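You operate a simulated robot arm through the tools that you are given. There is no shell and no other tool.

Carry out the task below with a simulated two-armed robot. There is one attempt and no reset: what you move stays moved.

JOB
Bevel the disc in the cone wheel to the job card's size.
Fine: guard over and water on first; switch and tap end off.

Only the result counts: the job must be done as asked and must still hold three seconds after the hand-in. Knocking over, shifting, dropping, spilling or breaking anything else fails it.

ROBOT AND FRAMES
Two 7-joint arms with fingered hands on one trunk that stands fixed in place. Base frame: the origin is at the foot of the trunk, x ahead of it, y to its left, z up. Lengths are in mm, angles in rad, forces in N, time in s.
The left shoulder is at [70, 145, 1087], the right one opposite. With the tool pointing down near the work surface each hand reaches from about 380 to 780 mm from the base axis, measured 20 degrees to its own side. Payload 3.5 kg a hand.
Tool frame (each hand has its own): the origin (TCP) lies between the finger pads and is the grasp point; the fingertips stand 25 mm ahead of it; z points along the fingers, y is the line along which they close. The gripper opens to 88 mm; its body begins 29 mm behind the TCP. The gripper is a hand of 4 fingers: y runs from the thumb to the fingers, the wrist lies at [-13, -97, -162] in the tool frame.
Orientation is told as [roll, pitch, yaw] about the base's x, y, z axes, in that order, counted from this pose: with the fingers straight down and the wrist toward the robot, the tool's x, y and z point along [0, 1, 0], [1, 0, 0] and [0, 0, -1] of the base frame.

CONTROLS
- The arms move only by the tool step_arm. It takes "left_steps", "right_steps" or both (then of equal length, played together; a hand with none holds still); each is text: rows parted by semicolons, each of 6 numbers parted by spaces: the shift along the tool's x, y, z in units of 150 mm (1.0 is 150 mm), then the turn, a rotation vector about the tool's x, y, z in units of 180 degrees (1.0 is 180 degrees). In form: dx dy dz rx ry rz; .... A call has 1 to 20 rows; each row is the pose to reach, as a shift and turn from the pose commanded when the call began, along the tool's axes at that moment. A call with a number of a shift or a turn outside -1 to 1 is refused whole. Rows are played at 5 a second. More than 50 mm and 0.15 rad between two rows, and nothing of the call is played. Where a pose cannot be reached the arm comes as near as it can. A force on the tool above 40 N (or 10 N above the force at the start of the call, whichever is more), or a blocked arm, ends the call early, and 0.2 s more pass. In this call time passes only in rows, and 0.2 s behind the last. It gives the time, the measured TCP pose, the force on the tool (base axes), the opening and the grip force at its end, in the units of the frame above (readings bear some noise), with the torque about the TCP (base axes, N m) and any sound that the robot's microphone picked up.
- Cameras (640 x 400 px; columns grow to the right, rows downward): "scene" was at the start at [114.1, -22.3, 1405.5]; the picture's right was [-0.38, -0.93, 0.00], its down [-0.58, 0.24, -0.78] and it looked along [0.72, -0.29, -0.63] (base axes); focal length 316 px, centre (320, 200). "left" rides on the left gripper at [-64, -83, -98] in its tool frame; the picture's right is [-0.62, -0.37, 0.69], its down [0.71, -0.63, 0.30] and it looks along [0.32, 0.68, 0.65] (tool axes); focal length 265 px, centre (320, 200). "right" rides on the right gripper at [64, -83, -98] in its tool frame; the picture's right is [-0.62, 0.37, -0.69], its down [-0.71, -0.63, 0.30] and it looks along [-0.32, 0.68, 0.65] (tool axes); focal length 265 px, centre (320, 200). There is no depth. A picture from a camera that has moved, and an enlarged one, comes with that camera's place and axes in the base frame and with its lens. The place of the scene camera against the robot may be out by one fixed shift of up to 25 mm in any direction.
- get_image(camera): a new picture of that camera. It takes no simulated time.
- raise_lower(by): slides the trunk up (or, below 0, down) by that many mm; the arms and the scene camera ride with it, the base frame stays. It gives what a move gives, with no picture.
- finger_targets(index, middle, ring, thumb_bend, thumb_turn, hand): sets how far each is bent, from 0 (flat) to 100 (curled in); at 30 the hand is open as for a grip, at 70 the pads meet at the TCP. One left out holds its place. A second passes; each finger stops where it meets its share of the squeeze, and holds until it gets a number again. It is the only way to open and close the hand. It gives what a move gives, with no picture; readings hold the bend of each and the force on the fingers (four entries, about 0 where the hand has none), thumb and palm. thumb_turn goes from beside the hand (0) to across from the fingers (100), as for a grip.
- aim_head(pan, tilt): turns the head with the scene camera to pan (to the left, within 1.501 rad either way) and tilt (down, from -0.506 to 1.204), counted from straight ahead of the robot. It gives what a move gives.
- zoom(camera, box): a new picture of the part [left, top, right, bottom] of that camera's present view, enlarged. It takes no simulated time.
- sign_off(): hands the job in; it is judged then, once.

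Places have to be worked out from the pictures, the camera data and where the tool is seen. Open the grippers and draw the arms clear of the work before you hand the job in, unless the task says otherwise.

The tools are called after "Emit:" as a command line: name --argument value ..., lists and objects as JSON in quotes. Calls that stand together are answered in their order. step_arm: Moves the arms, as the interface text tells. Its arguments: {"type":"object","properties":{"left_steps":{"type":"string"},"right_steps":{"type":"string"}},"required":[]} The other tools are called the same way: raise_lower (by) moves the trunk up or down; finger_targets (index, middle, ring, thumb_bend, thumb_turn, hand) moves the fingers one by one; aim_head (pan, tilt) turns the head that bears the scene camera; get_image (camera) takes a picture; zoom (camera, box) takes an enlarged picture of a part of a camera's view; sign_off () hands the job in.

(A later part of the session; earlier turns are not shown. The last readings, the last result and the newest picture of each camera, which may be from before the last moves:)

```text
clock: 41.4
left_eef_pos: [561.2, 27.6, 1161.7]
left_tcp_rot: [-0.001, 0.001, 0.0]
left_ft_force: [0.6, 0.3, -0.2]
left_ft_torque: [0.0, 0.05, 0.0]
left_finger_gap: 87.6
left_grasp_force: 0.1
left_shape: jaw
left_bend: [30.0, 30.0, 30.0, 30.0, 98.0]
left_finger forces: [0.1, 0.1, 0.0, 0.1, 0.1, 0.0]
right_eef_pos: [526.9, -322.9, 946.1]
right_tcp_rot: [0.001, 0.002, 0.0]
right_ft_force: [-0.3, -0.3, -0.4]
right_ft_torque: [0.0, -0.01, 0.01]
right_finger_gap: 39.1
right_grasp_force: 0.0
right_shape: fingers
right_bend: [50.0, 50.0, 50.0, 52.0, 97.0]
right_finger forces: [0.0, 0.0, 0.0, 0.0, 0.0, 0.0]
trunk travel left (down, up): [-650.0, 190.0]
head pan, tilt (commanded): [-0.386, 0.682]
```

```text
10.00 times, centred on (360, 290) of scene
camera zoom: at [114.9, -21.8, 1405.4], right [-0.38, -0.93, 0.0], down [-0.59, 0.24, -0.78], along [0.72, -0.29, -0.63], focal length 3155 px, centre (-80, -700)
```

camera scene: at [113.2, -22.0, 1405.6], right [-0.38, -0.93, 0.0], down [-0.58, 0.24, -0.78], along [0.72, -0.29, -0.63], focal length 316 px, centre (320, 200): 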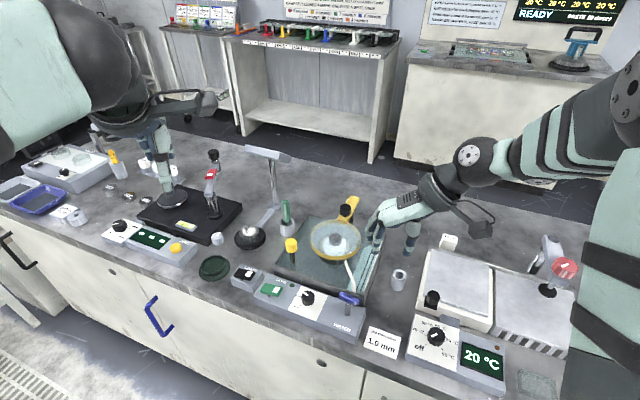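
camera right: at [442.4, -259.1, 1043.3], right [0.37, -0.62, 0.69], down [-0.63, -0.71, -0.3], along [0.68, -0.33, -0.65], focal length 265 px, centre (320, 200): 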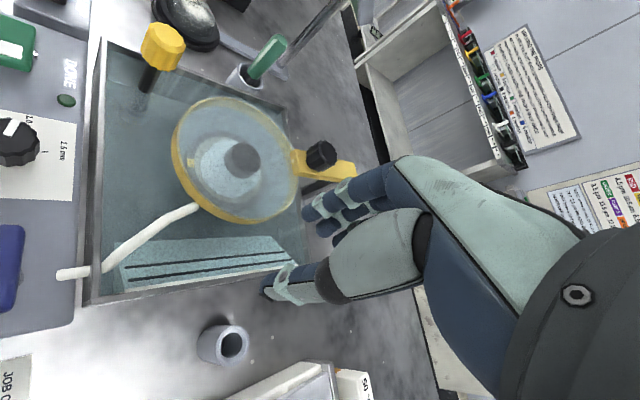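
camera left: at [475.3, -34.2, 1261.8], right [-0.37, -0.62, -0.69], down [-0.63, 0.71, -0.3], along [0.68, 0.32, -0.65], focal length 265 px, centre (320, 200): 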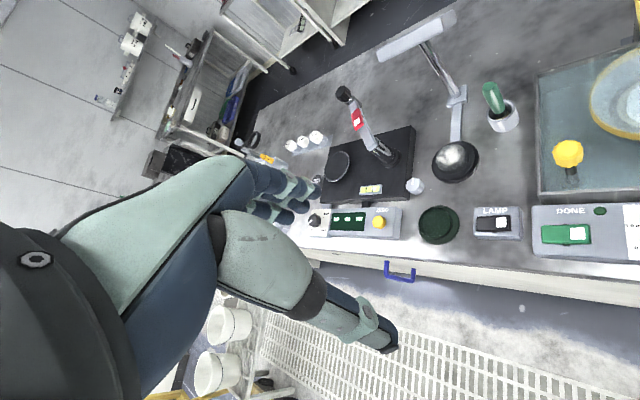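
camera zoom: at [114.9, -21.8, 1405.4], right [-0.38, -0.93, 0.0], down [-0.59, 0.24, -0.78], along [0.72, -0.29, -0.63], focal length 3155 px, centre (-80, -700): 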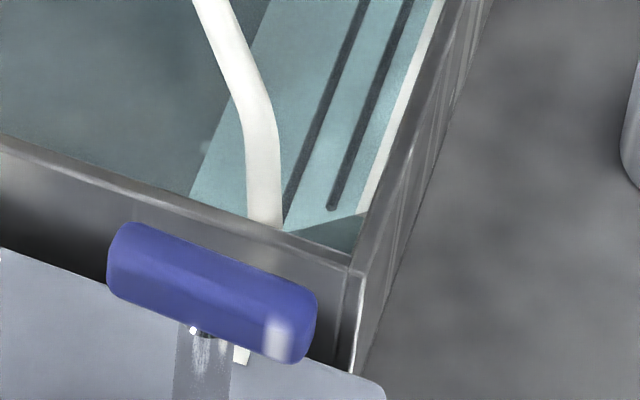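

Measurements put the water at ≈787 mm with the rim at ≈798 and rising about 1.5–2 mm/s, so I must shut the tap promptly. I'll push the handle's right end back clockwise with the index finger in one quick sweep around the stem.

Emit:
step_arm --right_steps "0.1 -0.16 0.167 0 0 0; 0.2 -0.32 0.333 0 0 0; 0.307 -0.48 0.5 0 0 0; 0.4 -0.633 0.667 0 0 0; 0.446 -0.699 0.667 0 0 0; 0.483 -0.763 0.667 0 0 0; 0.539 -0.8 0.667 0 0 0; 0.593 -0.803 0.667 0 0 0; 0.633 -0.786 0.667 0 0 0"

Emit:
get_image --camera "scene"

Emit:
zoom --camera "scene" --box '[300, 230, 400, 330]'

Emit:
get_image --camera "right"

Emit:
zoom --camera "scene" --box '[276, 232, 308, 272]'

```text
clock: 43.4
left_eef_pos: [559.6, 26.9, 1162.1]
left_tcp_rot: [0.004, 0.001, -0.001]
left_ft_force: [0.1, 0.5, 0.4]
left_ft_torque: [0.04, 0.04, 0.0]
left_finger_gap: 87.3
left_grasp_force: 0.1
left_shape: jaw
left_bend: [30.0, 30.0, 30.0, 30.0, 98.0]
left_finger forces: [0.0, 0.0, 0.1, 0.0, 0.0, 0.0]
right_eef_pos: [406.5, -228.5, 846.3]
right_tcp_rot: [-0.001, -0.001, 0.0]
right_ft_force: [-2.5, -5.1, 0.2]
right_ft_torque: [-0.01, -0.04, -0.13]
right_finger_gap: 36.5
right_grasp_force: 2.1
right_shape: fingers
right_bend: [52.0, 50.0, 50.0, 52.0, 97.0]
right_finger forces: [5.4, 0.0, 0.0, 0.0, 0.0, 0.0]
trunk travel left (down, up): [-650.0, 190.0]
head pan, tilt (commanded): [-0.386, 0.682]
```

```text
taken
camera scene: at [113.1, -23.6, 1405.6], right [-0.38, -0.93, 0.0], down [-0.58, 0.24, -0.78], along [0.72, -0.29, -0.63], focal length 316 px, centre (320, 200)
```

scene: 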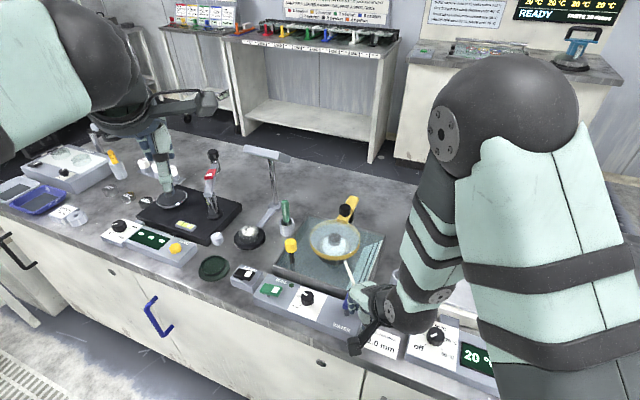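

```text
4.00 times, centred on (350, 280) of scene
camera zoom: at [113.1, -23.6, 1405.6], right [-0.38, -0.93, 0.0], down [-0.58, 0.24, -0.78], along [0.72, -0.29, -0.63], focal length 1262 px, centre (200, -120)
```

zoom: 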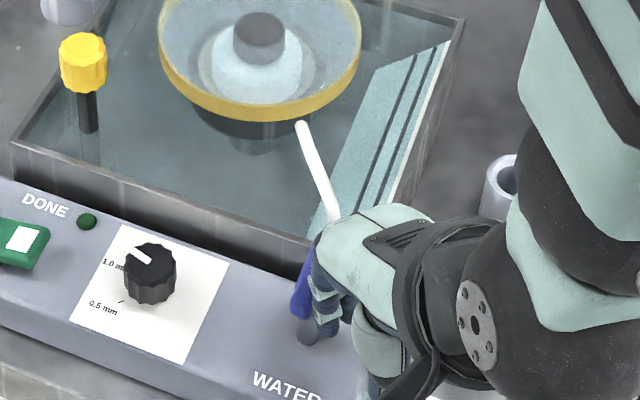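

```text
taken
camera right: at [322.1, -165.2, 943.0], right [0.37, -0.62, 0.69], down [-0.63, -0.71, -0.3], along [0.68, -0.32, -0.65], focal length 265 px, centre (320, 200)
```

right: 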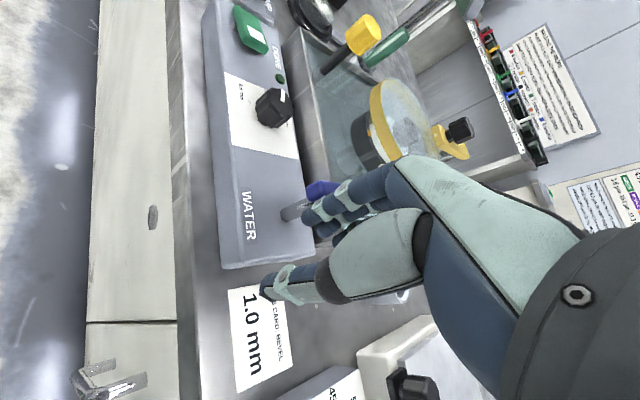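

```text
10.00 times, centred on (292, 252) of scene
camera zoom: at [113.1, -23.6, 1405.6], right [-0.38, -0.93, 0.0], down [-0.58, 0.24, -0.78], along [0.72, -0.29, -0.63], focal length 3155 px, centre (600, -320)
```

zoom: 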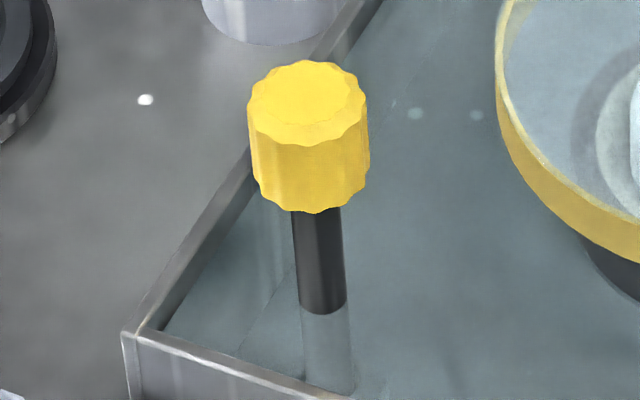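

The handle has swung back and the waterline on the plug stem looks unchanged over the last two seconds. I'll check the handle angle closely.

Emit:
zoom --camera "right" --box '[230, 150, 390, 260]'

Emit:
zoom --camera "scene" --box '[335, 260, 385, 320]'

Emit:
zoom --camera "scene" --box '[345, 225, 395, 300]'

```text
3.64 times, centred on (310, 205) of right
camera zoom: at [322.1, -165.2, 943.0], right [0.37, -0.62, 0.69], down [-0.63, -0.71, -0.3], along [0.68, -0.32, -0.65], focal length 965 px, centre (356, 182)
```

zoom: 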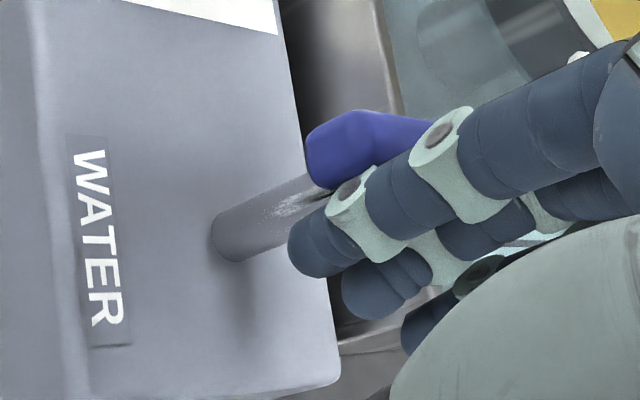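

```text
6.67 times, centred on (360, 290) of scene
camera zoom: at [113.1, -23.6, 1405.6], right [-0.38, -0.93, 0.0], down [-0.58, 0.24, -0.78], along [0.72, -0.29, -0.63], focal length 2104 px, centre (53, -400)
```

zoom: 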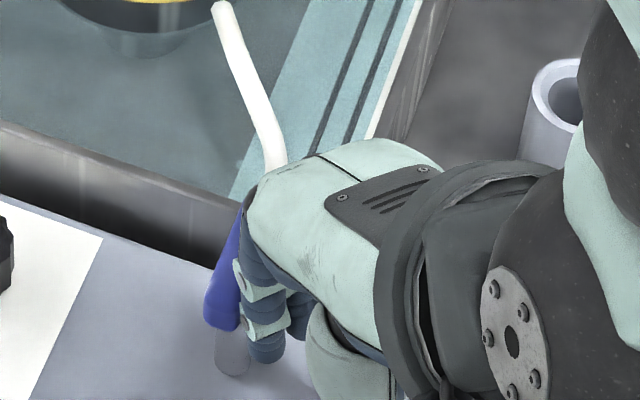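

```text
5.33 times, centred on (370, 262) of scene
camera zoom: at [113.1, -23.6, 1405.6], right [-0.38, -0.93, 0.0], down [-0.58, 0.24, -0.78], along [0.72, -0.29, -0.63], focal length 1683 px, centre (53, -133)
```

zoom: 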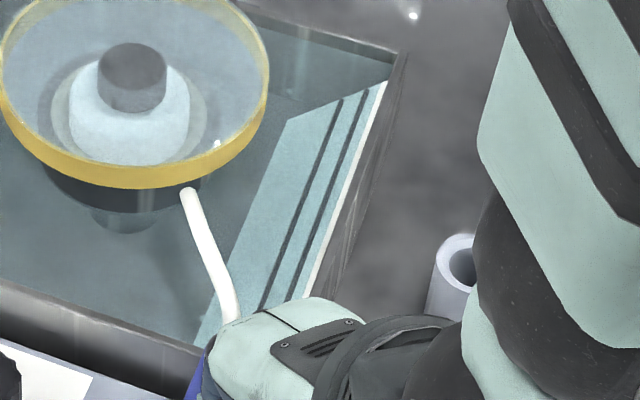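

The handle looks back across the box with the finger pressing 5 N against it, likely at its stop. I'll back the finger off and lift to verify.

Emit:
step_arm --right_steps "-0.1 0.01 0 0 0 0; -0.18 0.03 -0.02 0 0 0; -0.18 0.03 -0.25 0 0 0; -0.18 0.03 -0.5 0 0 0"

Emit:
get_image --camera "right"

Emit:
zoom --camera "scene" --box '[300, 230, 400, 330]'

Emit:
zoom --camera "scene" --box '[276, 232, 308, 272]'

```text
clock: 44.4
left_eef_pos: [559.1, 28.7, 1163.5]
left_tcp_rot: [0.0, -0.001, 0.0]
left_ft_force: [-0.1, 0.6, 0.1]
left_ft_torque: [0.01, -0.01, -0.01]
left_finger_gap: 87.6
left_grasp_force: 0.0
left_shape: jaw
left_bend: [30.0, 30.0, 30.0, 30.0, 98.0]
left_finger forces: [0.0, 0.0, 0.1, 0.1, 0.1, 0.0]
right_eef_pos: [410.3, -255.1, 922.8]
right_tcp_rot: [-0.001, 0.001, 0.003]
right_ft_force: [-0.5, 0.4, 0.0]
right_ft_torque: [0.0, -0.03, 0.01]
right_finger_gap: 39.1
right_grasp_force: 0.0
right_shape: fingers
right_bend: [50.0, 50.0, 50.0, 52.0, 97.0]
right_finger forces: [0.1, 0.0, 0.1, 0.1, 0.0, 0.0]
trunk travel left (down, up): [-650.0, 190.0]
head pan, tilt (commanded): [-0.386, 0.682]
```

```text
taken
camera right: at [326.3, -190.6, 1019.9], right [0.37, -0.62, 0.69], down [-0.63, -0.72, -0.3], along [0.68, -0.32, -0.65], focal length 265 px, centre (320, 200)
```

right: 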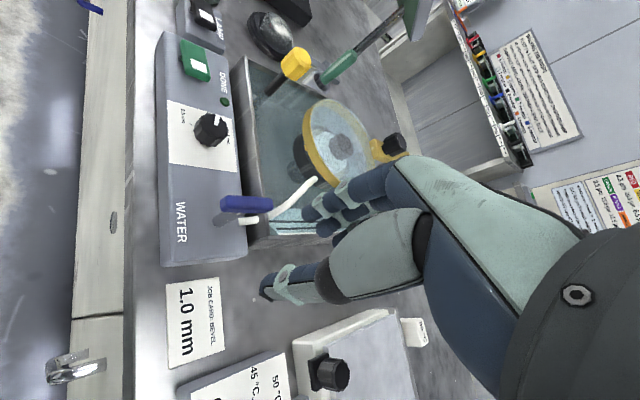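

```text
4.00 times, centred on (350, 280) of scene
camera zoom: at [112.2, -21.6, 1405.6], right [-0.38, -0.93, 0.0], down [-0.58, 0.24, -0.78], along [0.72, -0.29, -0.63], focal length 1262 px, centre (200, -120)
```

zoom: 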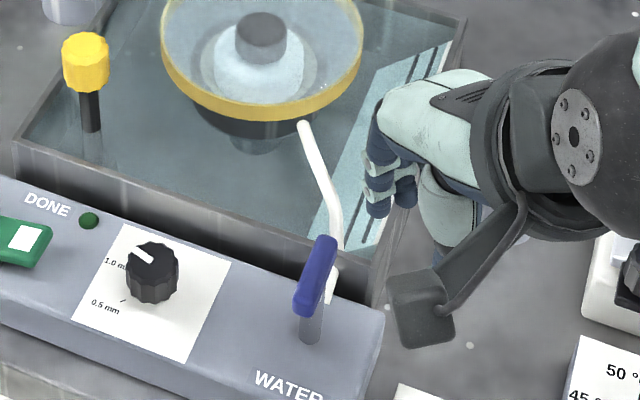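

```text
10.00 times, centred on (292, 252) of scene
camera zoom: at [112.2, -21.6, 1405.6], right [-0.38, -0.93, 0.0], down [-0.58, 0.24, -0.78], along [0.72, -0.29, -0.63], focal length 3155 px, centre (600, -320)
```

zoom: 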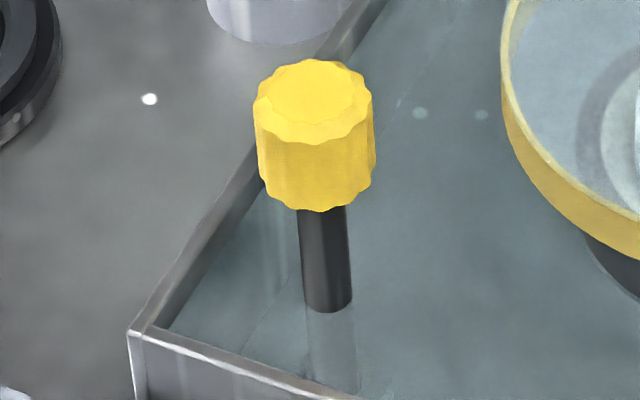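

The handle is back in its original (off) position, and the waterline hasn't changed from 41.4 s to 44.4 s, so the level seems to saturate rather than keep rising. I'll check the freeboard at the tray's back wall and any spill around it.

Emit:
zoom --camera "scene" --box '[350, 215, 395, 255]'

Emit:
zoom --camera "scene" --box '[295, 205, 345, 240]'

Emit:
zoom --camera "right" --box '[210, 30, 330, 250]'

Emit:
zoom --camera "left" --box '[520, 20, 640, 220]'

```text
10.00 times, centred on (372, 235) of scene
camera zoom: at [112.2, -21.6, 1405.6], right [-0.38, -0.93, 0.0], down [-0.58, 0.24, -0.78], along [0.72, -0.29, -0.63], focal length 3155 px, centre (-205, -150)
```

zoom: 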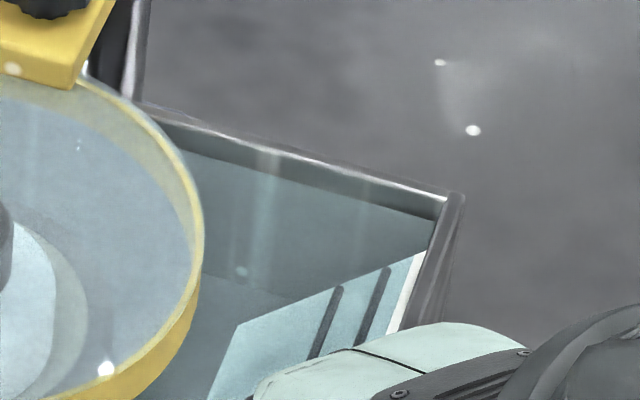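

```text
11.43 times, centred on (320, 222) of scene
camera zoom: at [112.2, -21.6, 1405.6], right [-0.38, -0.93, 0.0], down [-0.58, 0.24, -0.78], along [0.72, -0.29, -0.63], focal length 3606 px, centre (320, -57)
```

zoom: 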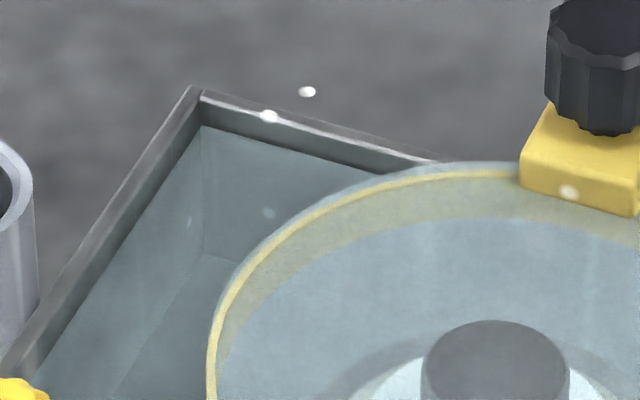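

```text
1.82 times, centred on (270, 140) of right
camera zoom: at [326.3, -190.6, 1019.9], right [0.37, -0.62, 0.69], down [-0.63, -0.72, -0.3], along [0.68, -0.32, -0.65], focal length 483 px, centre (411, 309)
```

zoom: 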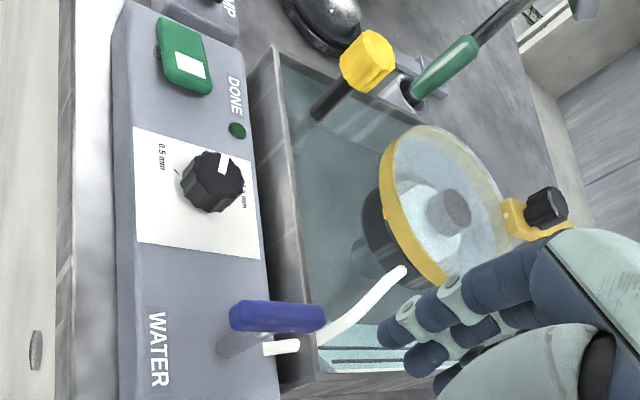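

```text
2.00 times, centred on (580, 120) of left
camera zoom: at [474.5, -33.8, 1262.2], right [-0.37, -0.62, -0.69], down [-0.63, 0.71, -0.31], along [0.68, 0.32, -0.65], focal length 531 px, centre (-200, 360)
```

zoom: 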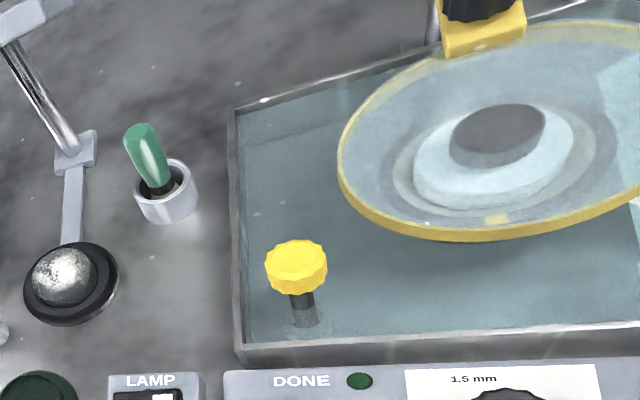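

The basin has about 9 mm freeboard and the level seems capped, with no visible spill. I'll keep water-on time short: first prepare the left hand as a poker (index and thumb together, other fingers curled) for the rocker switch.

Emit:
finger_targets --hand "left" --index 68 --middle 100 --ring 100 --thumb_bend 68

Emit:
get_image --camera "left"

Emit:
get_image --camera "scene"

Emit:
zoom --camera "scene" --box '[276, 232, 308, 272]'

```text
clock: 45.4
left_eef_pos: [560.3, 27.4, 1161.4]
left_tcp_rot: [0.0, 0.0, 0.0]
left_ft_force: [-0.5, -0.5, -0.2]
left_ft_torque: [0.02, -0.04, 0.02]
left_finger_gap: 3.1
left_grasp_force: 0.1
left_shape: fingers
left_bend: [68.0, 100.0, 100.0, 68.0, 98.0]
left_finger forces: [0.0, 0.0, 0.1, 0.0, 0.1, 0.0]
right_eef_pos: [411.4, -255.0, 921.4]
right_tcp_rot: [0.002, -0.001, 0.003]
right_ft_force: [-0.3, 0.8, -0.4]
right_ft_torque: [0.04, 0.0, -0.02]
right_finger_gap: 38.7
right_grasp_force: 0.2
right_shape: fingers
right_bend: [50.0, 50.0, 50.0, 52.0, 97.0]
right_finger forces: [0.0, 0.0, 0.1, 0.1, 0.0, 0.0]
trunk travel left (down, up): [-650.0, 190.0]
head pan, tilt (commanded): [-0.386, 0.682]
```

```text
taken
camera left: at [475.9, -34.4, 1261.6], right [-0.37, -0.62, -0.69], down [-0.63, 0.71, -0.3], along [0.68, 0.32, -0.65], focal length 265 px, centre (320, 200)
```

left: 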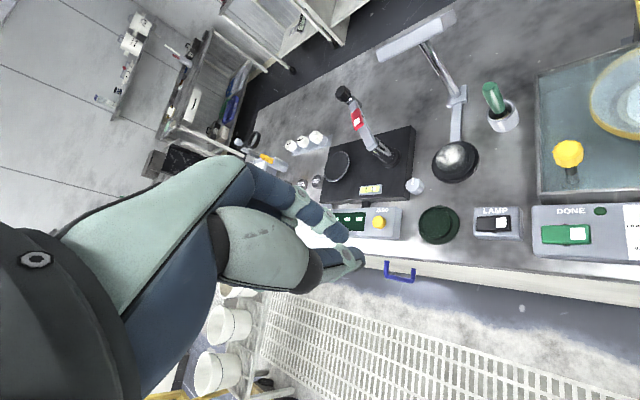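

```text
taken
camera scene: at [113.8, -22.2, 1405.5], right [-0.38, -0.93, 0.0], down [-0.58, 0.24, -0.78], along [0.72, -0.29, -0.63], focal length 316 px, centre (320, 200)
```

scene: 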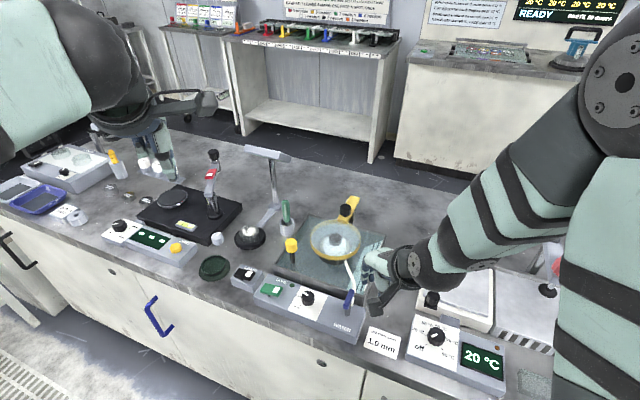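

```text
10.00 times, centred on (292, 252) of scene
camera zoom: at [113.8, -22.2, 1405.5], right [-0.38, -0.93, 0.0], down [-0.58, 0.24, -0.78], along [0.72, -0.29, -0.63], focal length 3155 px, centre (600, -320)
```

zoom: 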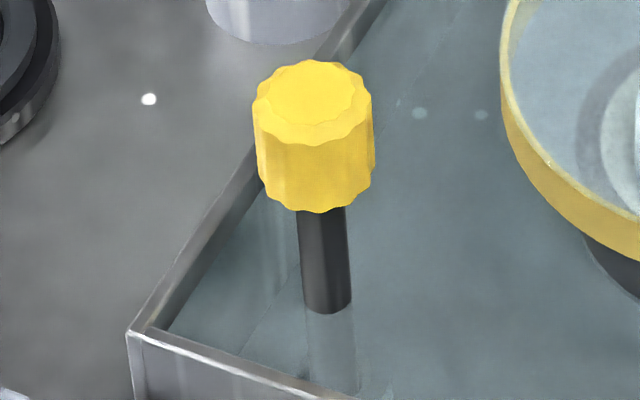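

The left index/thumb pinch tip sits at about tool (-7,2,22). With the tap off the level holds steady. I'll bring the left hand down toward the switch in two stages.

Emit:
step_arm --left_steps "-0.1 -0.01 0.25 0 0 0; -0.2 -0.02 0.5 0 0 0; -0.3 -0.03 0.75 0 0 0; -0.4 -0.033 1.0 0 0 0"

Emit:
step_arm --left_steps "-0.11 0 0.25 0 0 0; -0.22 0 0.5 0 0 0; -0.33 0 0.75 0 0 0; -0.433 0 0.9 0 0 0"

Emit:
get_image --camera "left"

Emit:
get_image --camera "scene"

```text
clock: 46.4
left_eef_pos: [556.0, -32.6, 1011.0]
left_tcp_rot: [0.0, 0.002, 0.001]
left_ft_force: [-0.4, 0.0, 0.0]
left_ft_torque: [0.01, 0.02, -0.03]
left_finger_gap: 3.0
left_grasp_force: 0.1
left_shape: fingers
left_bend: [68.0, 100.0, 100.0, 68.0, 98.0]
left_finger forces: [0.1, 0.0, 0.0, 0.1, 0.0, 0.0]
right_eef_pos: [411.9, -255.4, 921.0]
right_tcp_rot: [0.003, 0.002, 0.003]
right_ft_force: [0.4, -0.6, -0.1]
right_ft_torque: [0.0, 0.0, 0.0]
right_finger_gap: 38.9
right_grasp_force: 0.0
right_shape: fingers
right_bend: [50.0, 50.0, 50.0, 52.0, 97.0]
right_finger forces: [0.0, 0.0, 0.1, 0.0, 0.0, 0.1]
trunk travel left (down, up): [-650.0, 190.0]
head pan, tilt (commanded): [-0.386, 0.682]
```

```text
clock: 47.4
left_eef_pos: [559.2, -93.4, 875.1]
left_tcp_rot: [0.0, -0.001, 0.009]
left_ft_force: [-0.3, 0.4, 0.6]
left_ft_torque: [-0.01, 0.0, 0.0]
left_finger_gap: 3.0
left_grasp_force: 0.1
left_shape: fingers
left_bend: [68.0, 100.0, 100.0, 68.0, 98.0]
left_finger forces: [0.1, 0.1, 0.0, 0.0, 0.1, 0.0]
right_eef_pos: [413.5, -257.1, 921.1]
right_tcp_rot: [0.0, 0.0, 0.001]
right_ft_force: [0.2, -0.5, 0.7]
right_ft_torque: [-0.01, 0.0, 0.01]
right_finger_gap: 38.9
right_grasp_force: 0.0
right_shape: fingers
right_bend: [50.0, 50.0, 50.0, 52.0, 97.0]
right_finger forces: [0.0, 0.1, 0.0, 0.1, 0.0, 0.0]
trunk travel left (down, up): [-650.0, 190.0]
head pan, tilt (commanded): [-0.386, 0.682]
```

```text
taken
camera left: at [474.7, -157.5, 975.1], right [-0.36, -0.62, -0.69], down [-0.64, 0.71, -0.31], along [0.68, 0.33, -0.65], focal length 265 px, centre (320, 200)
```

left: 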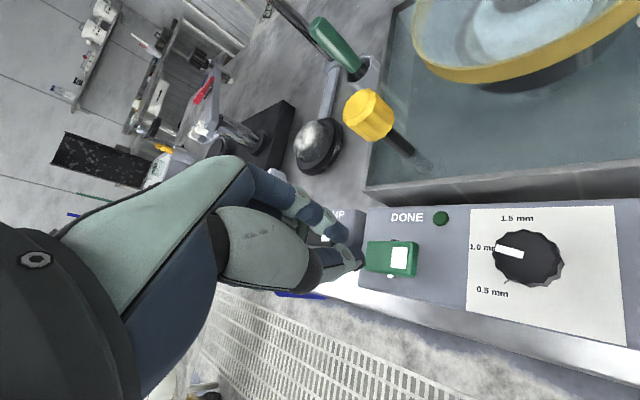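

```text
taken
camera scene: at [114.9, -23.9, 1405.4], right [-0.38, -0.93, 0.0], down [-0.59, 0.24, -0.78], along [0.72, -0.29, -0.63], focal length 316 px, centre (320, 200)
```

scene: 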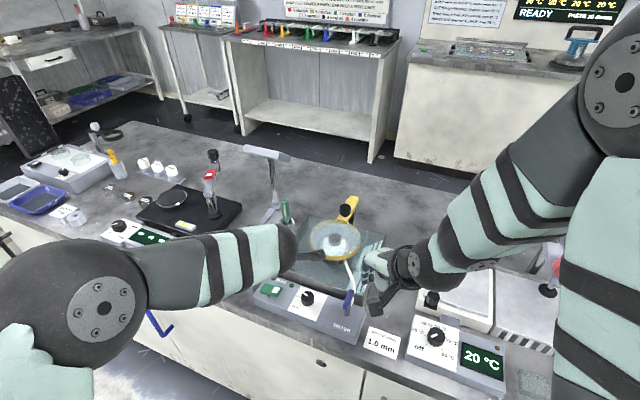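

The left tip is above the white mark but only ~6 mm from the rocker's pivot; I'll shift about 10 mm toward the white end and descend to hover just above.

Emit:
step_arm --left_steps "-0.053 -0.047 0.13 0 0 0; -0.053 -0.047 0.26 0 0 0"

Emit:
get_image --camera "left"

Emit:
zoom --camera "left" --box '[280, 170, 480, 320]'

Emit:
zoom --camera "scene" --box '[220, 220, 360, 330]'

```text
clock: 48.0
left_eef_pos: [547.9, -104.8, 835.8]
left_tcp_rot: [0.003, 0.0, 0.001]
left_ft_force: [0.4, 0.2, 0.1]
left_ft_torque: [0.0, 0.01, 0.02]
left_finger_gap: 3.0
left_grasp_force: 0.1
left_shape: fingers
left_bend: [68.0, 100.0, 100.0, 68.0, 98.0]
left_finger forces: [0.1, 0.0, 0.0, 0.1, 0.0, 0.0]
right_eef_pos: [412.9, -256.0, 921.5]
right_tcp_rot: [-0.002, 0.0, 0.002]
right_ft_force: [-0.1, -0.1, 0.1]
right_ft_torque: [0.03, 0.02, -0.02]
right_finger_gap: 39.0
right_grasp_force: 0.1
right_shape: fingers
right_bend: [50.0, 50.0, 50.0, 52.0, 97.0]
right_finger forces: [0.0, 0.0, 0.0, 0.1, 0.0, 0.0]
trunk travel left (down, up): [-650.0, 190.0]
head pan, tilt (commanded): [-0.386, 0.682]
```

```text
taken
camera left: at [464.2, -167.9, 935.7], right [-0.37, -0.62, -0.69], down [-0.63, 0.72, -0.3], along [0.68, 0.32, -0.65], focal length 265 px, centre (320, 200)
```

left: 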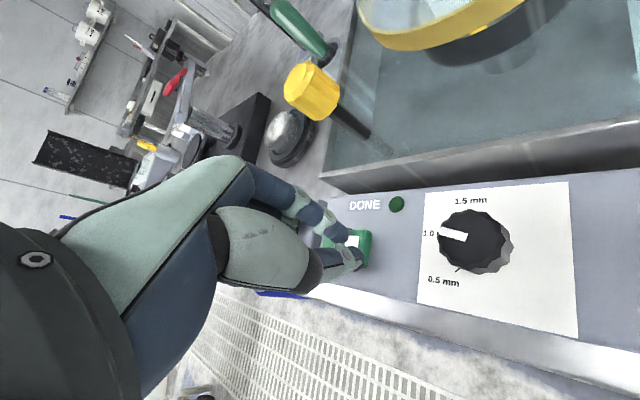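

```text
2.67 times, centred on (380, 245) of left
camera zoom: at [464.2, -167.9, 935.7], right [-0.37, -0.62, -0.69], down [-0.63, 0.72, -0.3], along [0.68, 0.32, -0.65], focal length 708 px, centre (160, 80)
```

zoom: 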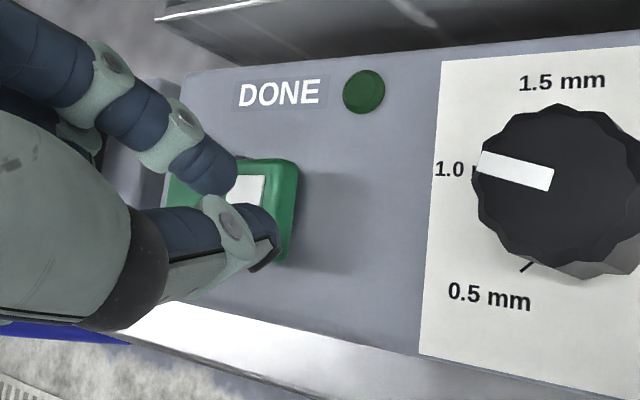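

```text
3.64 times, centred on (290, 275) of scene
camera zoom: at [114.8, -22.2, 1405.4], right [-0.38, -0.93, 0.0], down [-0.59, 0.24, -0.78], along [0.72, -0.29, -0.63], focal length 1147 px, centre (429, -73)
```

zoom: 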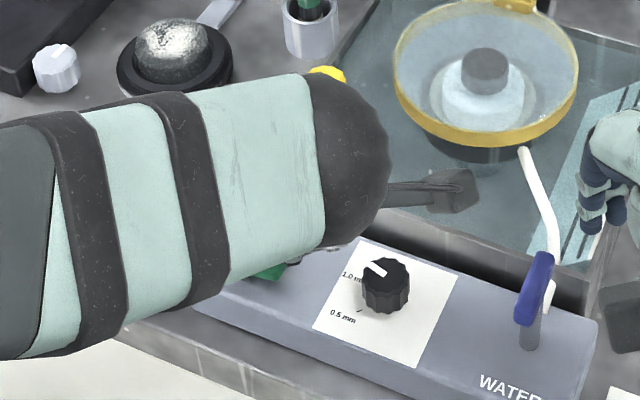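

The left tip is near the extreme end of the rocker; I'll shift it ~7 mm back toward the pivot while moving the right hand above the tap handle again (yaw ≈50°).

Emit:
step_arm --left_steps "0.01 0.01 0 0 0 0; 0.033 0.033 0 0 0 0; 0.033 0.033 0 0 0 0; 0.033 0.033 0 0 0 0; 0.033 0.033 0 0 0 0; 0.033 0.033 0 0 0 0; 0.033 0.033 0 0 0 0" --right_steps "0.029 0.039 0.015 0 0 -0.04; 0.057 0.077 0.03 0 0 -0.08; 0.086 0.116 0.045 0 0 -0.12; 0.114 0.154 0.06 0 0 -0.16; 0.143 0.193 0.075 0 0 -0.2; 0.171 0.231 0.09 0 0 -0.24; 0.2 0.27 0.107 0 0 -0.278"

Emit:
finger_targets --hand "right" --index 45 --middle 45 --ring 45 --thumb_bend 45

Emit:
get_image --camera "right"

Emit:
zoom --camera "left" --box '[280, 100, 480, 320]'

Emit:
zoom --camera "right" --box '[190, 200, 320, 320]'

```text
clock: 49.6
left_eef_pos: [553.3, -100.3, 837.6]
left_tcp_rot: [0.0, -0.001, -0.001]
left_ft_force: [-0.1, 0.9, 0.1]
left_ft_torque: [-0.01, 0.01, -0.02]
left_finger_gap: 2.9
left_grasp_force: 0.1
left_shape: fingers
left_bend: [68.0, 100.0, 100.0, 68.0, 98.0]
left_finger forces: [0.0, 0.0, 0.0, 0.1, 0.1, 0.0]
right_eef_pos: [453.6, -224.5, 903.8]
right_tcp_rot: [-0.002, -0.002, 0.878]
right_ft_force: [0.3, -0.2, -0.6]
right_ft_torque: [-0.04, 0.01, 0.01]
right_finger_gap: 39.1
right_grasp_force: 0.1
right_shape: fingers
right_bend: [50.0, 50.0, 50.0, 52.0, 97.0]
right_finger forces: [0.1, 0.1, 0.1, 0.0, 0.1, 0.0]
trunk travel left (down, up): [-650.0, 190.0]
head pan, tilt (commanded): [-0.386, 0.682]
```

```text
clock: 50.6
left_eef_pos: [553.9, -99.1, 838.0]
left_tcp_rot: [0.001, -0.001, 0.001]
left_ft_force: [-1.4, 0.1, -0.1]
left_ft_torque: [-0.01, 0.0, 0.0]
left_finger_gap: 3.4
left_grasp_force: 0.0
left_shape: fingers
left_bend: [68.0, 100.0, 100.0, 68.0, 98.0]
left_finger forces: [0.0, 0.1, 0.1, 0.0, 0.0, 0.0]
right_eef_pos: [451.0, -226.3, 903.6]
right_tcp_rot: [-0.001, 0.0, 0.875]
right_ft_force: [-0.1, 0.1, 0.5]
right_ft_torque: [0.01, -0.01, -0.01]
right_finger_gap: 52.3
right_grasp_force: 0.1
right_shape: fingers
right_bend: [45.0, 45.0, 45.0, 45.0, 97.0]
right_finger forces: [0.0, 0.0, 0.0, 0.0, 0.1, 0.1]
trunk travel left (down, up): [-650.0, 190.0]
head pan, tilt (commanded): [-0.386, 0.682]
```

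```text
taken
camera right: at [348.3, -248.3, 1002.0], right [0.71, -0.11, 0.69], down [0.14, -0.94, -0.3], along [0.69, 0.32, -0.65], focal length 265 px, centre (320, 200)
```

right: 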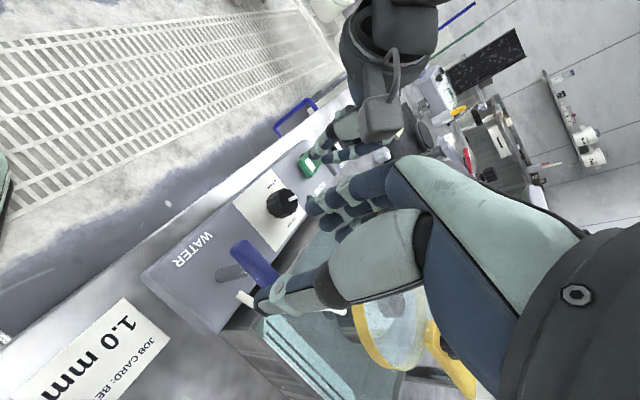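

```text
1.82 times, centred on (380, 210) of left
camera zoom: at [469.2, -162.6, 937.1], right [-0.37, -0.62, -0.69], down [-0.63, 0.71, -0.3], along [0.68, 0.32, -0.65], focal length 483 px, centre (211, 182)
```

zoom: 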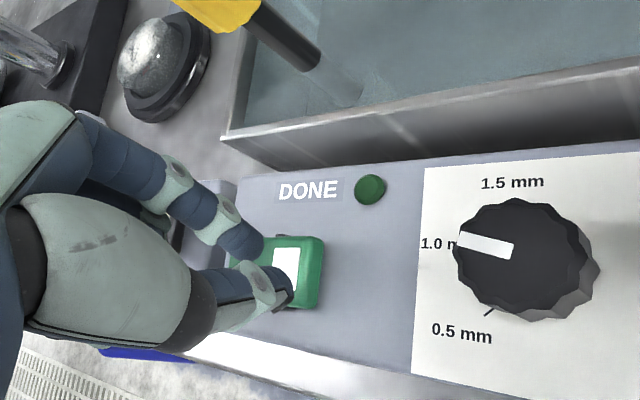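

```text
3.33 times, centred on (255, 260) of right
camera zoom: at [348.3, -248.3, 1002.0], right [0.71, -0.11, 0.69], down [0.14, -0.94, -0.3], along [0.69, 0.32, -0.65], focal length 885 px, centre (537, 0)
```

zoom: 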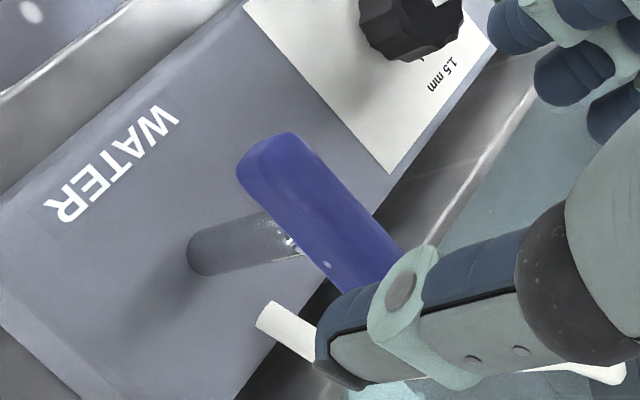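

The left camera bracket would come close to the right hand's knuckles while it turns the tap, so I'll turn the left hand to yaw −45° (bracket moves away) keeping its tip over the white end. The right hand holds still.

Emit:
step_arm --left_steps "0.001 0.006 -0.03 0 0 0.042; 0.001 0.012 -0.03 0 0 0.084; 0.002 0.018 -0.03 0 0 0.125; 0.002 0.024 -0.03 0 0 0.167; 0.003 0.03 -0.02 0 0 0.209; 0.003 0.037 0 0 0 0.25"

Emit:
get_image --camera "left"

Emit:
zoom --camera "left" --box '[260, 150, 460, 320]'

Emit:
get_image --camera "scene"

Emit:
zoom --camera "scene" --box '[230, 200, 400, 330]'

```text
clock: 52.0
left_eef_pos: [558.7, -99.0, 837.4]
left_tcp_rot: [0.0, -0.001, -0.788]
left_ft_force: [-0.5, 0.2, 0.4]
left_ft_torque: [-0.03, 0.02, -0.03]
left_finger_gap: 2.9
left_grasp_force: 0.2
left_shape: fingers
left_bend: [68.0, 100.0, 100.0, 68.0, 98.0]
left_finger forces: [0.1, 0.1, 0.0, 0.0, 0.0, 0.0]
right_eef_pos: [452.9, -224.2, 904.2]
right_tcp_rot: [0.0, 0.0, 0.874]
right_ft_force: [0.0, 0.1, -0.9]
right_ft_torque: [0.01, 0.03, -0.01]
right_finger_gap: 52.3
right_grasp_force: 0.1
right_shape: fingers
right_bend: [45.0, 45.0, 45.0, 45.0, 97.0]
right_finger forces: [0.0, 0.0, 0.0, 0.0, 0.0, 0.1]
trunk travel left (down, up): [-650.0, 190.0]
head pan, tilt (commanded): [-0.386, 0.682]
```

```text
taken
camera left: at [453.8, -83.5, 936.9], right [-0.7, -0.18, -0.69], down [0.06, 0.95, -0.3], along [0.71, -0.26, -0.65], focal length 265 px, centre (320, 200)
```

left: 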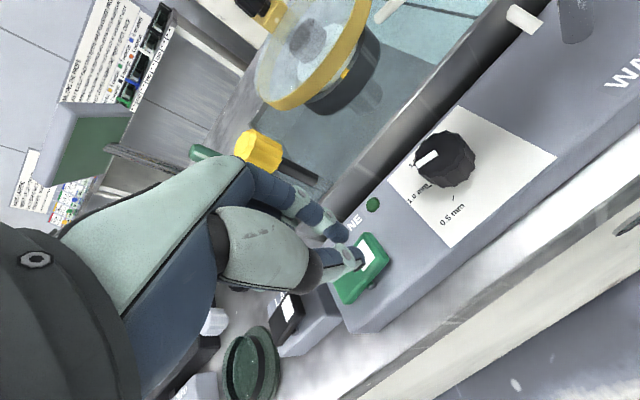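

```text
2.35 times, centred on (360, 235) of left
camera zoom: at [453.8, -83.5, 936.9], right [-0.7, -0.18, -0.69], down [0.06, 0.95, -0.3], along [0.71, -0.26, -0.65], focal length 624 px, centre (226, 118)
```

zoom: 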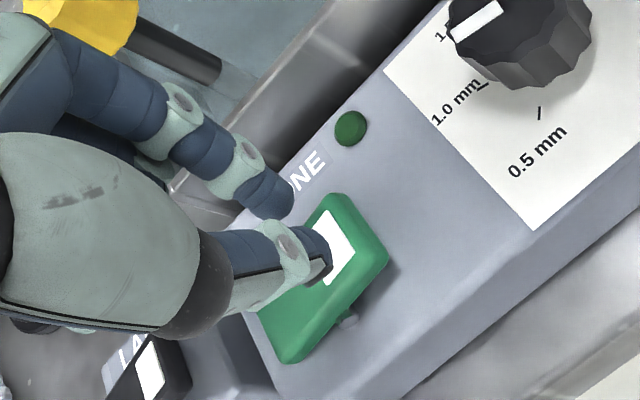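

```text
taken
camera scene: at [114.6, -22.0, 1405.4], right [-0.38, -0.93, 0.0], down [-0.59, 0.24, -0.78], along [0.72, -0.29, -0.63], focal length 316 px, centre (320, 200)
```

scene: 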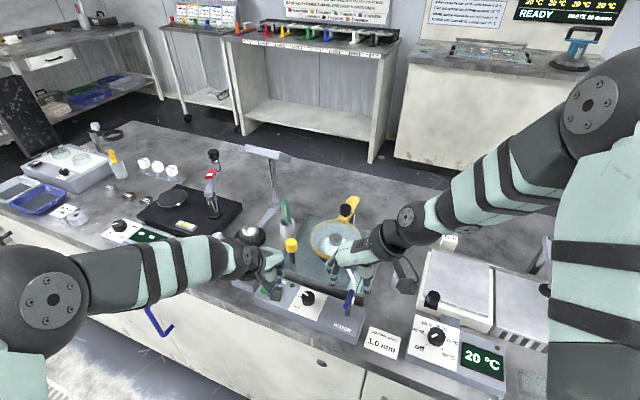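

```text
3.08 times, centred on (315, 265) of scene
camera zoom: at [114.6, -22.0, 1405.4], right [-0.38, -0.93, 0.0], down [-0.59, 0.24, -0.78], along [0.72, -0.29, -0.63], focal length 971 px, centre (335, 0)
```

zoom: 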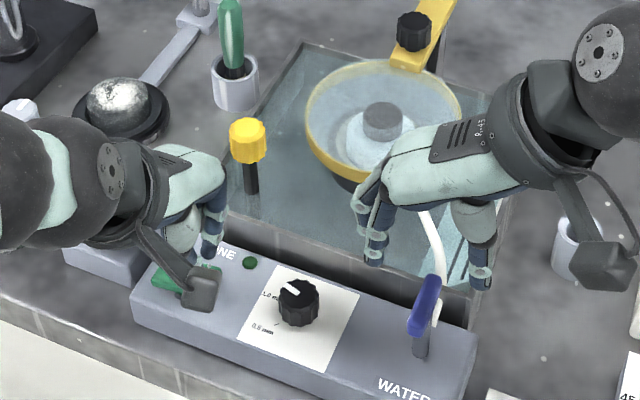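

Both hands are well placed and clear of each other: left tip over the rocker's white end, right hand above the tap. Now the right hand descends onto the handle.

Emit:
step_arm --right_steps "0 0.003 0.13 0 0 0; 0 0.003 0.26 0 0 0; 0 0.003 0.385 0 0 0"

Emit:
finger_targets --hand "right" --index 72 --middle 72 --ring 72 --thumb_bend 72

Emit:
zoom --camera "right" --box '[200, 160, 420, 330]'

Emit:
zoom --camera "scene" --box '[276, 232, 308, 272]'

```text
clock: 52.8
left_eef_pos: [559.3, -100.3, 836.5]
left_tcp_rot: [0.0, 0.001, -0.785]
left_ft_force: [-0.5, -0.1, -1.4]
left_ft_torque: [-0.05, 0.0, 0.01]
left_finger_gap: 2.8
left_grasp_force: 0.1
left_shape: fingers
left_bend: [68.0, 100.0, 100.0, 68.0, 98.0]
left_finger forces: [0.1, 0.0, 0.1, 0.0, 0.0, 0.0]
right_eef_pos: [452.6, -224.7, 846.4]
right_tcp_rot: [-0.001, -0.001, 0.874]
right_ft_force: [0.3, -0.1, -0.4]
right_ft_torque: [0.0, 0.01, -0.03]
right_finger_gap: 52.1
right_grasp_force: 0.0
right_shape: fingers
right_bend: [45.0, 45.0, 45.0, 45.0, 97.0]
right_finger forces: [0.0, 0.0, 0.1, 0.0, 0.0, 0.1]
trunk travel left (down, up): [-650.0, 190.0]
head pan, tilt (commanded): [-0.386, 0.682]
```

```text
clock: 53.8
left_eef_pos: [559.3, -98.3, 837.1]
left_tcp_rot: [-0.002, 0.0, -0.787]
left_ft_force: [0.1, 0.0, -0.3]
left_ft_torque: [0.01, -0.04, -0.02]
left_finger_gap: 3.1
left_grasp_force: 0.1
left_shape: fingers
left_bend: [68.0, 100.0, 100.0, 68.0, 98.0]
left_finger forces: [0.0, 0.1, 0.0, 0.1, 0.1, 0.0]
right_eef_pos: [452.8, -225.5, 846.4]
right_tcp_rot: [0.0, 0.001, 0.875]
right_ft_force: [2.7, 4.9, -4.5]
right_ft_torque: [0.13, 0.05, 0.05]
right_finger_gap: 5.4
right_grasp_force: 7.3
right_shape: fingers
right_bend: [71.0, 68.0, 71.0, 67.0, 97.0]
right_finger forces: [4.2, 3.3, 2.6, 0.0, 4.8, 0.0]
trunk travel left (down, up): [-650.0, 190.0]
head pan, tilt (commanded): [-0.386, 0.682]
```

```text
2.35 times, centred on (310, 245) of right
camera zoom: at [349.8, -247.2, 944.2], right [0.71, -0.11, 0.69], down [0.14, -0.94, -0.3], along [0.69, 0.32, -0.65], focal length 624 px, centre (344, 94)
```

zoom: 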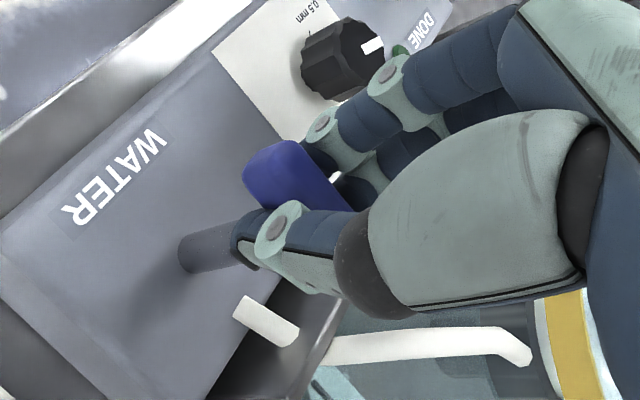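

```text
10.00 times, centred on (292, 252) of scene
camera zoom: at [115.5, -21.7, 1405.3], right [-0.38, -0.93, 0.0], down [-0.59, 0.24, -0.78], along [0.72, -0.29, -0.63], focal length 3155 px, centre (600, -320)
```

zoom: 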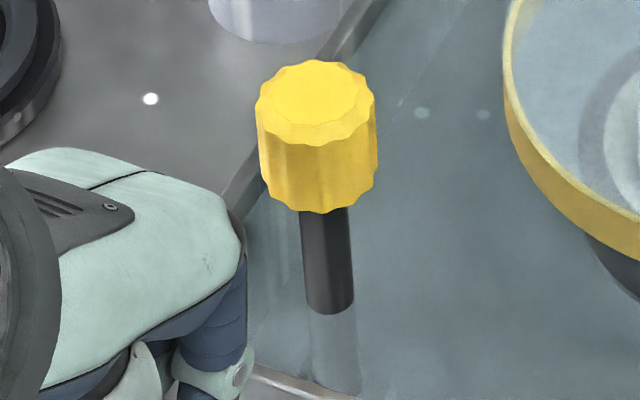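

Grip on the handle is good and the level reference is unchanged. Now opening the tap: 105° hand turn counter-clockwise in one call.

Emit:
step_arm --right_steps "0 0 0 0 0 -0.045; 0 0 0 0 0 -0.09; 0 0 0 0 0 -0.135; 0 0 0 0 0 -0.18; 0 0 0 0 0 -0.225; 0 0 0 0 0 -0.27; 0 0 0 0 0 -0.315; 0 0 0 0 0 -0.36; 0 0 0 0 0 -0.405; 0 0 0 0 0 -0.45; 0 0 0 0 0 -0.495; 0 0 0 0 0 -0.54; 0 0 0 0 0 -0.585"

Emit:
zoom --camera "scene" --box '[276, 232, 308, 272]'

Emit:
zoom --camera "scene" --box '[230, 200, 400, 330]'

Emit:
get_image --camera "right"

```text
clock: 56.6
left_eef_pos: [558.9, -99.3, 838.5]
left_tcp_rot: [0.0, 0.001, -0.786]
left_ft_force: [0.9, -0.6, -0.1]
left_ft_torque: [0.02, -0.03, -0.03]
left_finger_gap: 3.0
left_grasp_force: 0.2
left_shape: fingers
left_bend: [68.0, 100.0, 100.0, 68.0, 98.0]
left_finger forces: [0.0, 0.0, 0.0, 0.1, 0.1, 0.0]
right_eef_pos: [452.7, -225.9, 846.3]
right_tcp_rot: [0.001, 0.0, 2.715]
right_ft_force: [-5.0, -2.3, -1.4]
right_ft_torque: [-0.03, 0.08, -0.04]
right_finger_gap: 6.3
right_grasp_force: 5.5
right_shape: fingers
right_bend: [71.0, 72.0, 72.0, 68.0, 95.0]
right_finger forces: [5.5, 0.9, 0.0, 0.0, 5.2, 0.0]
trunk travel left (down, up): [-650.0, 190.0]
head pan, tilt (commanded): [-0.386, 0.682]
```

```text
10.00 times, centred on (292, 252) of scene
camera zoom: at [113.5, -22.8, 1405.5], right [-0.38, -0.93, 0.0], down [-0.58, 0.24, -0.78], along [0.72, -0.29, -0.63], focal length 3155 px, centre (600, -320)
```

zoom: 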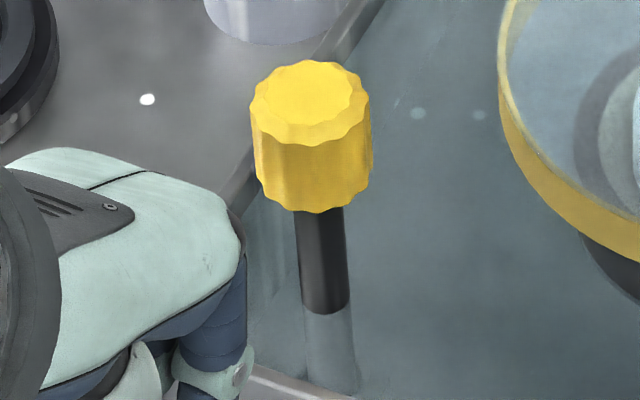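

```text
3.08 times, centred on (315, 265) of scene
camera zoom: at [113.5, -22.8, 1405.5], right [-0.38, -0.93, 0.0], down [-0.58, 0.24, -0.78], along [0.72, -0.29, -0.63], focal length 971 px, centre (335, 0)
```

zoom: 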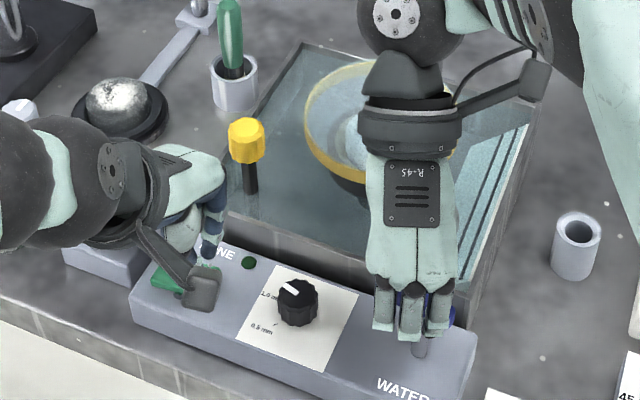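

```text
taken
camera right: at [500.5, -318.3, 944.4], right [-0.08, 0.72, 0.69], down [0.87, 0.39, -0.3], along [-0.49, 0.58, -0.65], focal length 265 px, centre (320, 200)
```

right: 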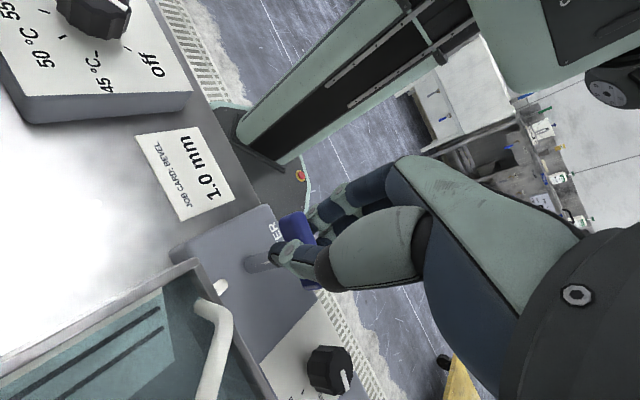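

The level is unchanged with the tap open, so it is capped. The tap is open as before; now pressing the rocker's white end with the left hand.

Emit:
step_arm --left_steps "0 0 0.07 0 0 0; 0 0 0.1 0 0 0; 0 0 0.125 0 0 0; 0 0 0.15 0 0 0"

Emit:
get_image --camera "left"

Emit:
zoom --camera "scene" --box '[230, 200, 400, 330]'

Emit:
zoom --camera "left" --box '[260, 150, 460, 320]'

```text
clock: 57.6
left_eef_pos: [559.4, -100.3, 816.4]
left_tcp_rot: [0.0, 0.0, -0.784]
left_ft_force: [-0.5, 0.6, 1.2]
left_ft_torque: [-0.01, 0.04, -0.03]
left_finger_gap: 2.6
left_grasp_force: 0.4
left_shape: fingers
left_bend: [68.0, 100.0, 100.0, 68.0, 98.0]
left_finger forces: [1.1, 0.0, 0.0, 0.1, 0.0, 0.0]
right_eef_pos: [451.5, -225.2, 846.0]
right_tcp_rot: [-0.001, 0.001, 2.713]
right_ft_force: [-4.6, -2.9, -0.6]
right_ft_torque: [-0.03, 0.08, -0.02]
right_finger_gap: 6.1
right_grasp_force: 5.7
right_shape: fingers
right_bend: [71.0, 72.0, 72.0, 68.0, 95.0]
right_finger forces: [4.9, 1.1, 0.0, 0.0, 5.4, 0.0]
trunk travel left (down, up): [-650.0, 190.0]
head pan, tilt (commanded): [-0.386, 0.682]
```

```text
taken
camera left: at [453.4, -84.5, 915.6], right [-0.7, -0.18, -0.69], down [0.06, 0.95, -0.3], along [0.71, -0.25, -0.65], focal length 265 px, centre (320, 200)
```

left: 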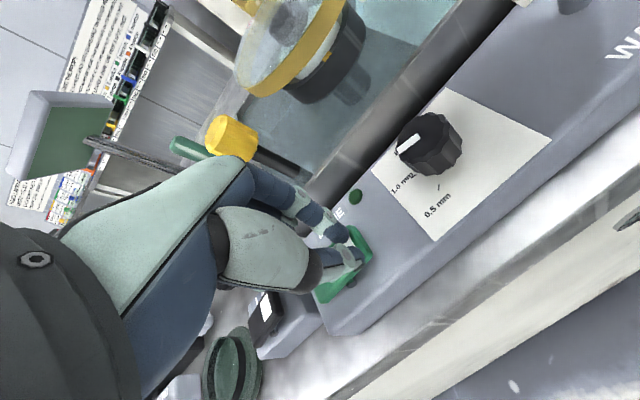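

```text
3.08 times, centred on (315, 265) of scene
camera zoom: at [113.3, -23.2, 1405.6], right [-0.38, -0.93, 0.0], down [-0.58, 0.24, -0.78], along [0.72, -0.29, -0.63], focal length 971 px, centre (335, 0)
```

zoom: 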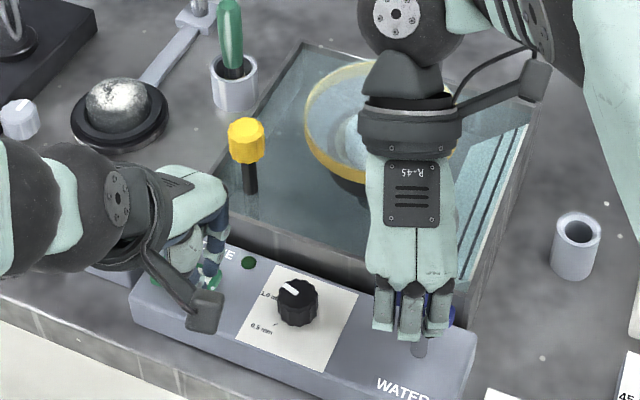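

```text
2.35 times, centred on (360, 235) of left
camera zoom: at [453.4, -84.5, 915.6], right [-0.7, -0.18, -0.69], down [0.06, 0.95, -0.3], along [0.71, -0.25, -0.65], focal length 624 px, centre (226, 118)
```

zoom: 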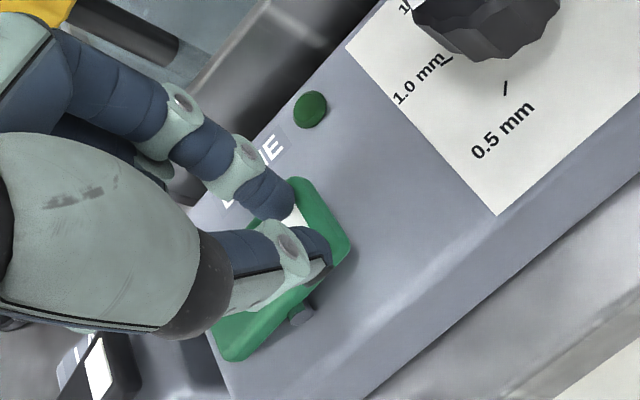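

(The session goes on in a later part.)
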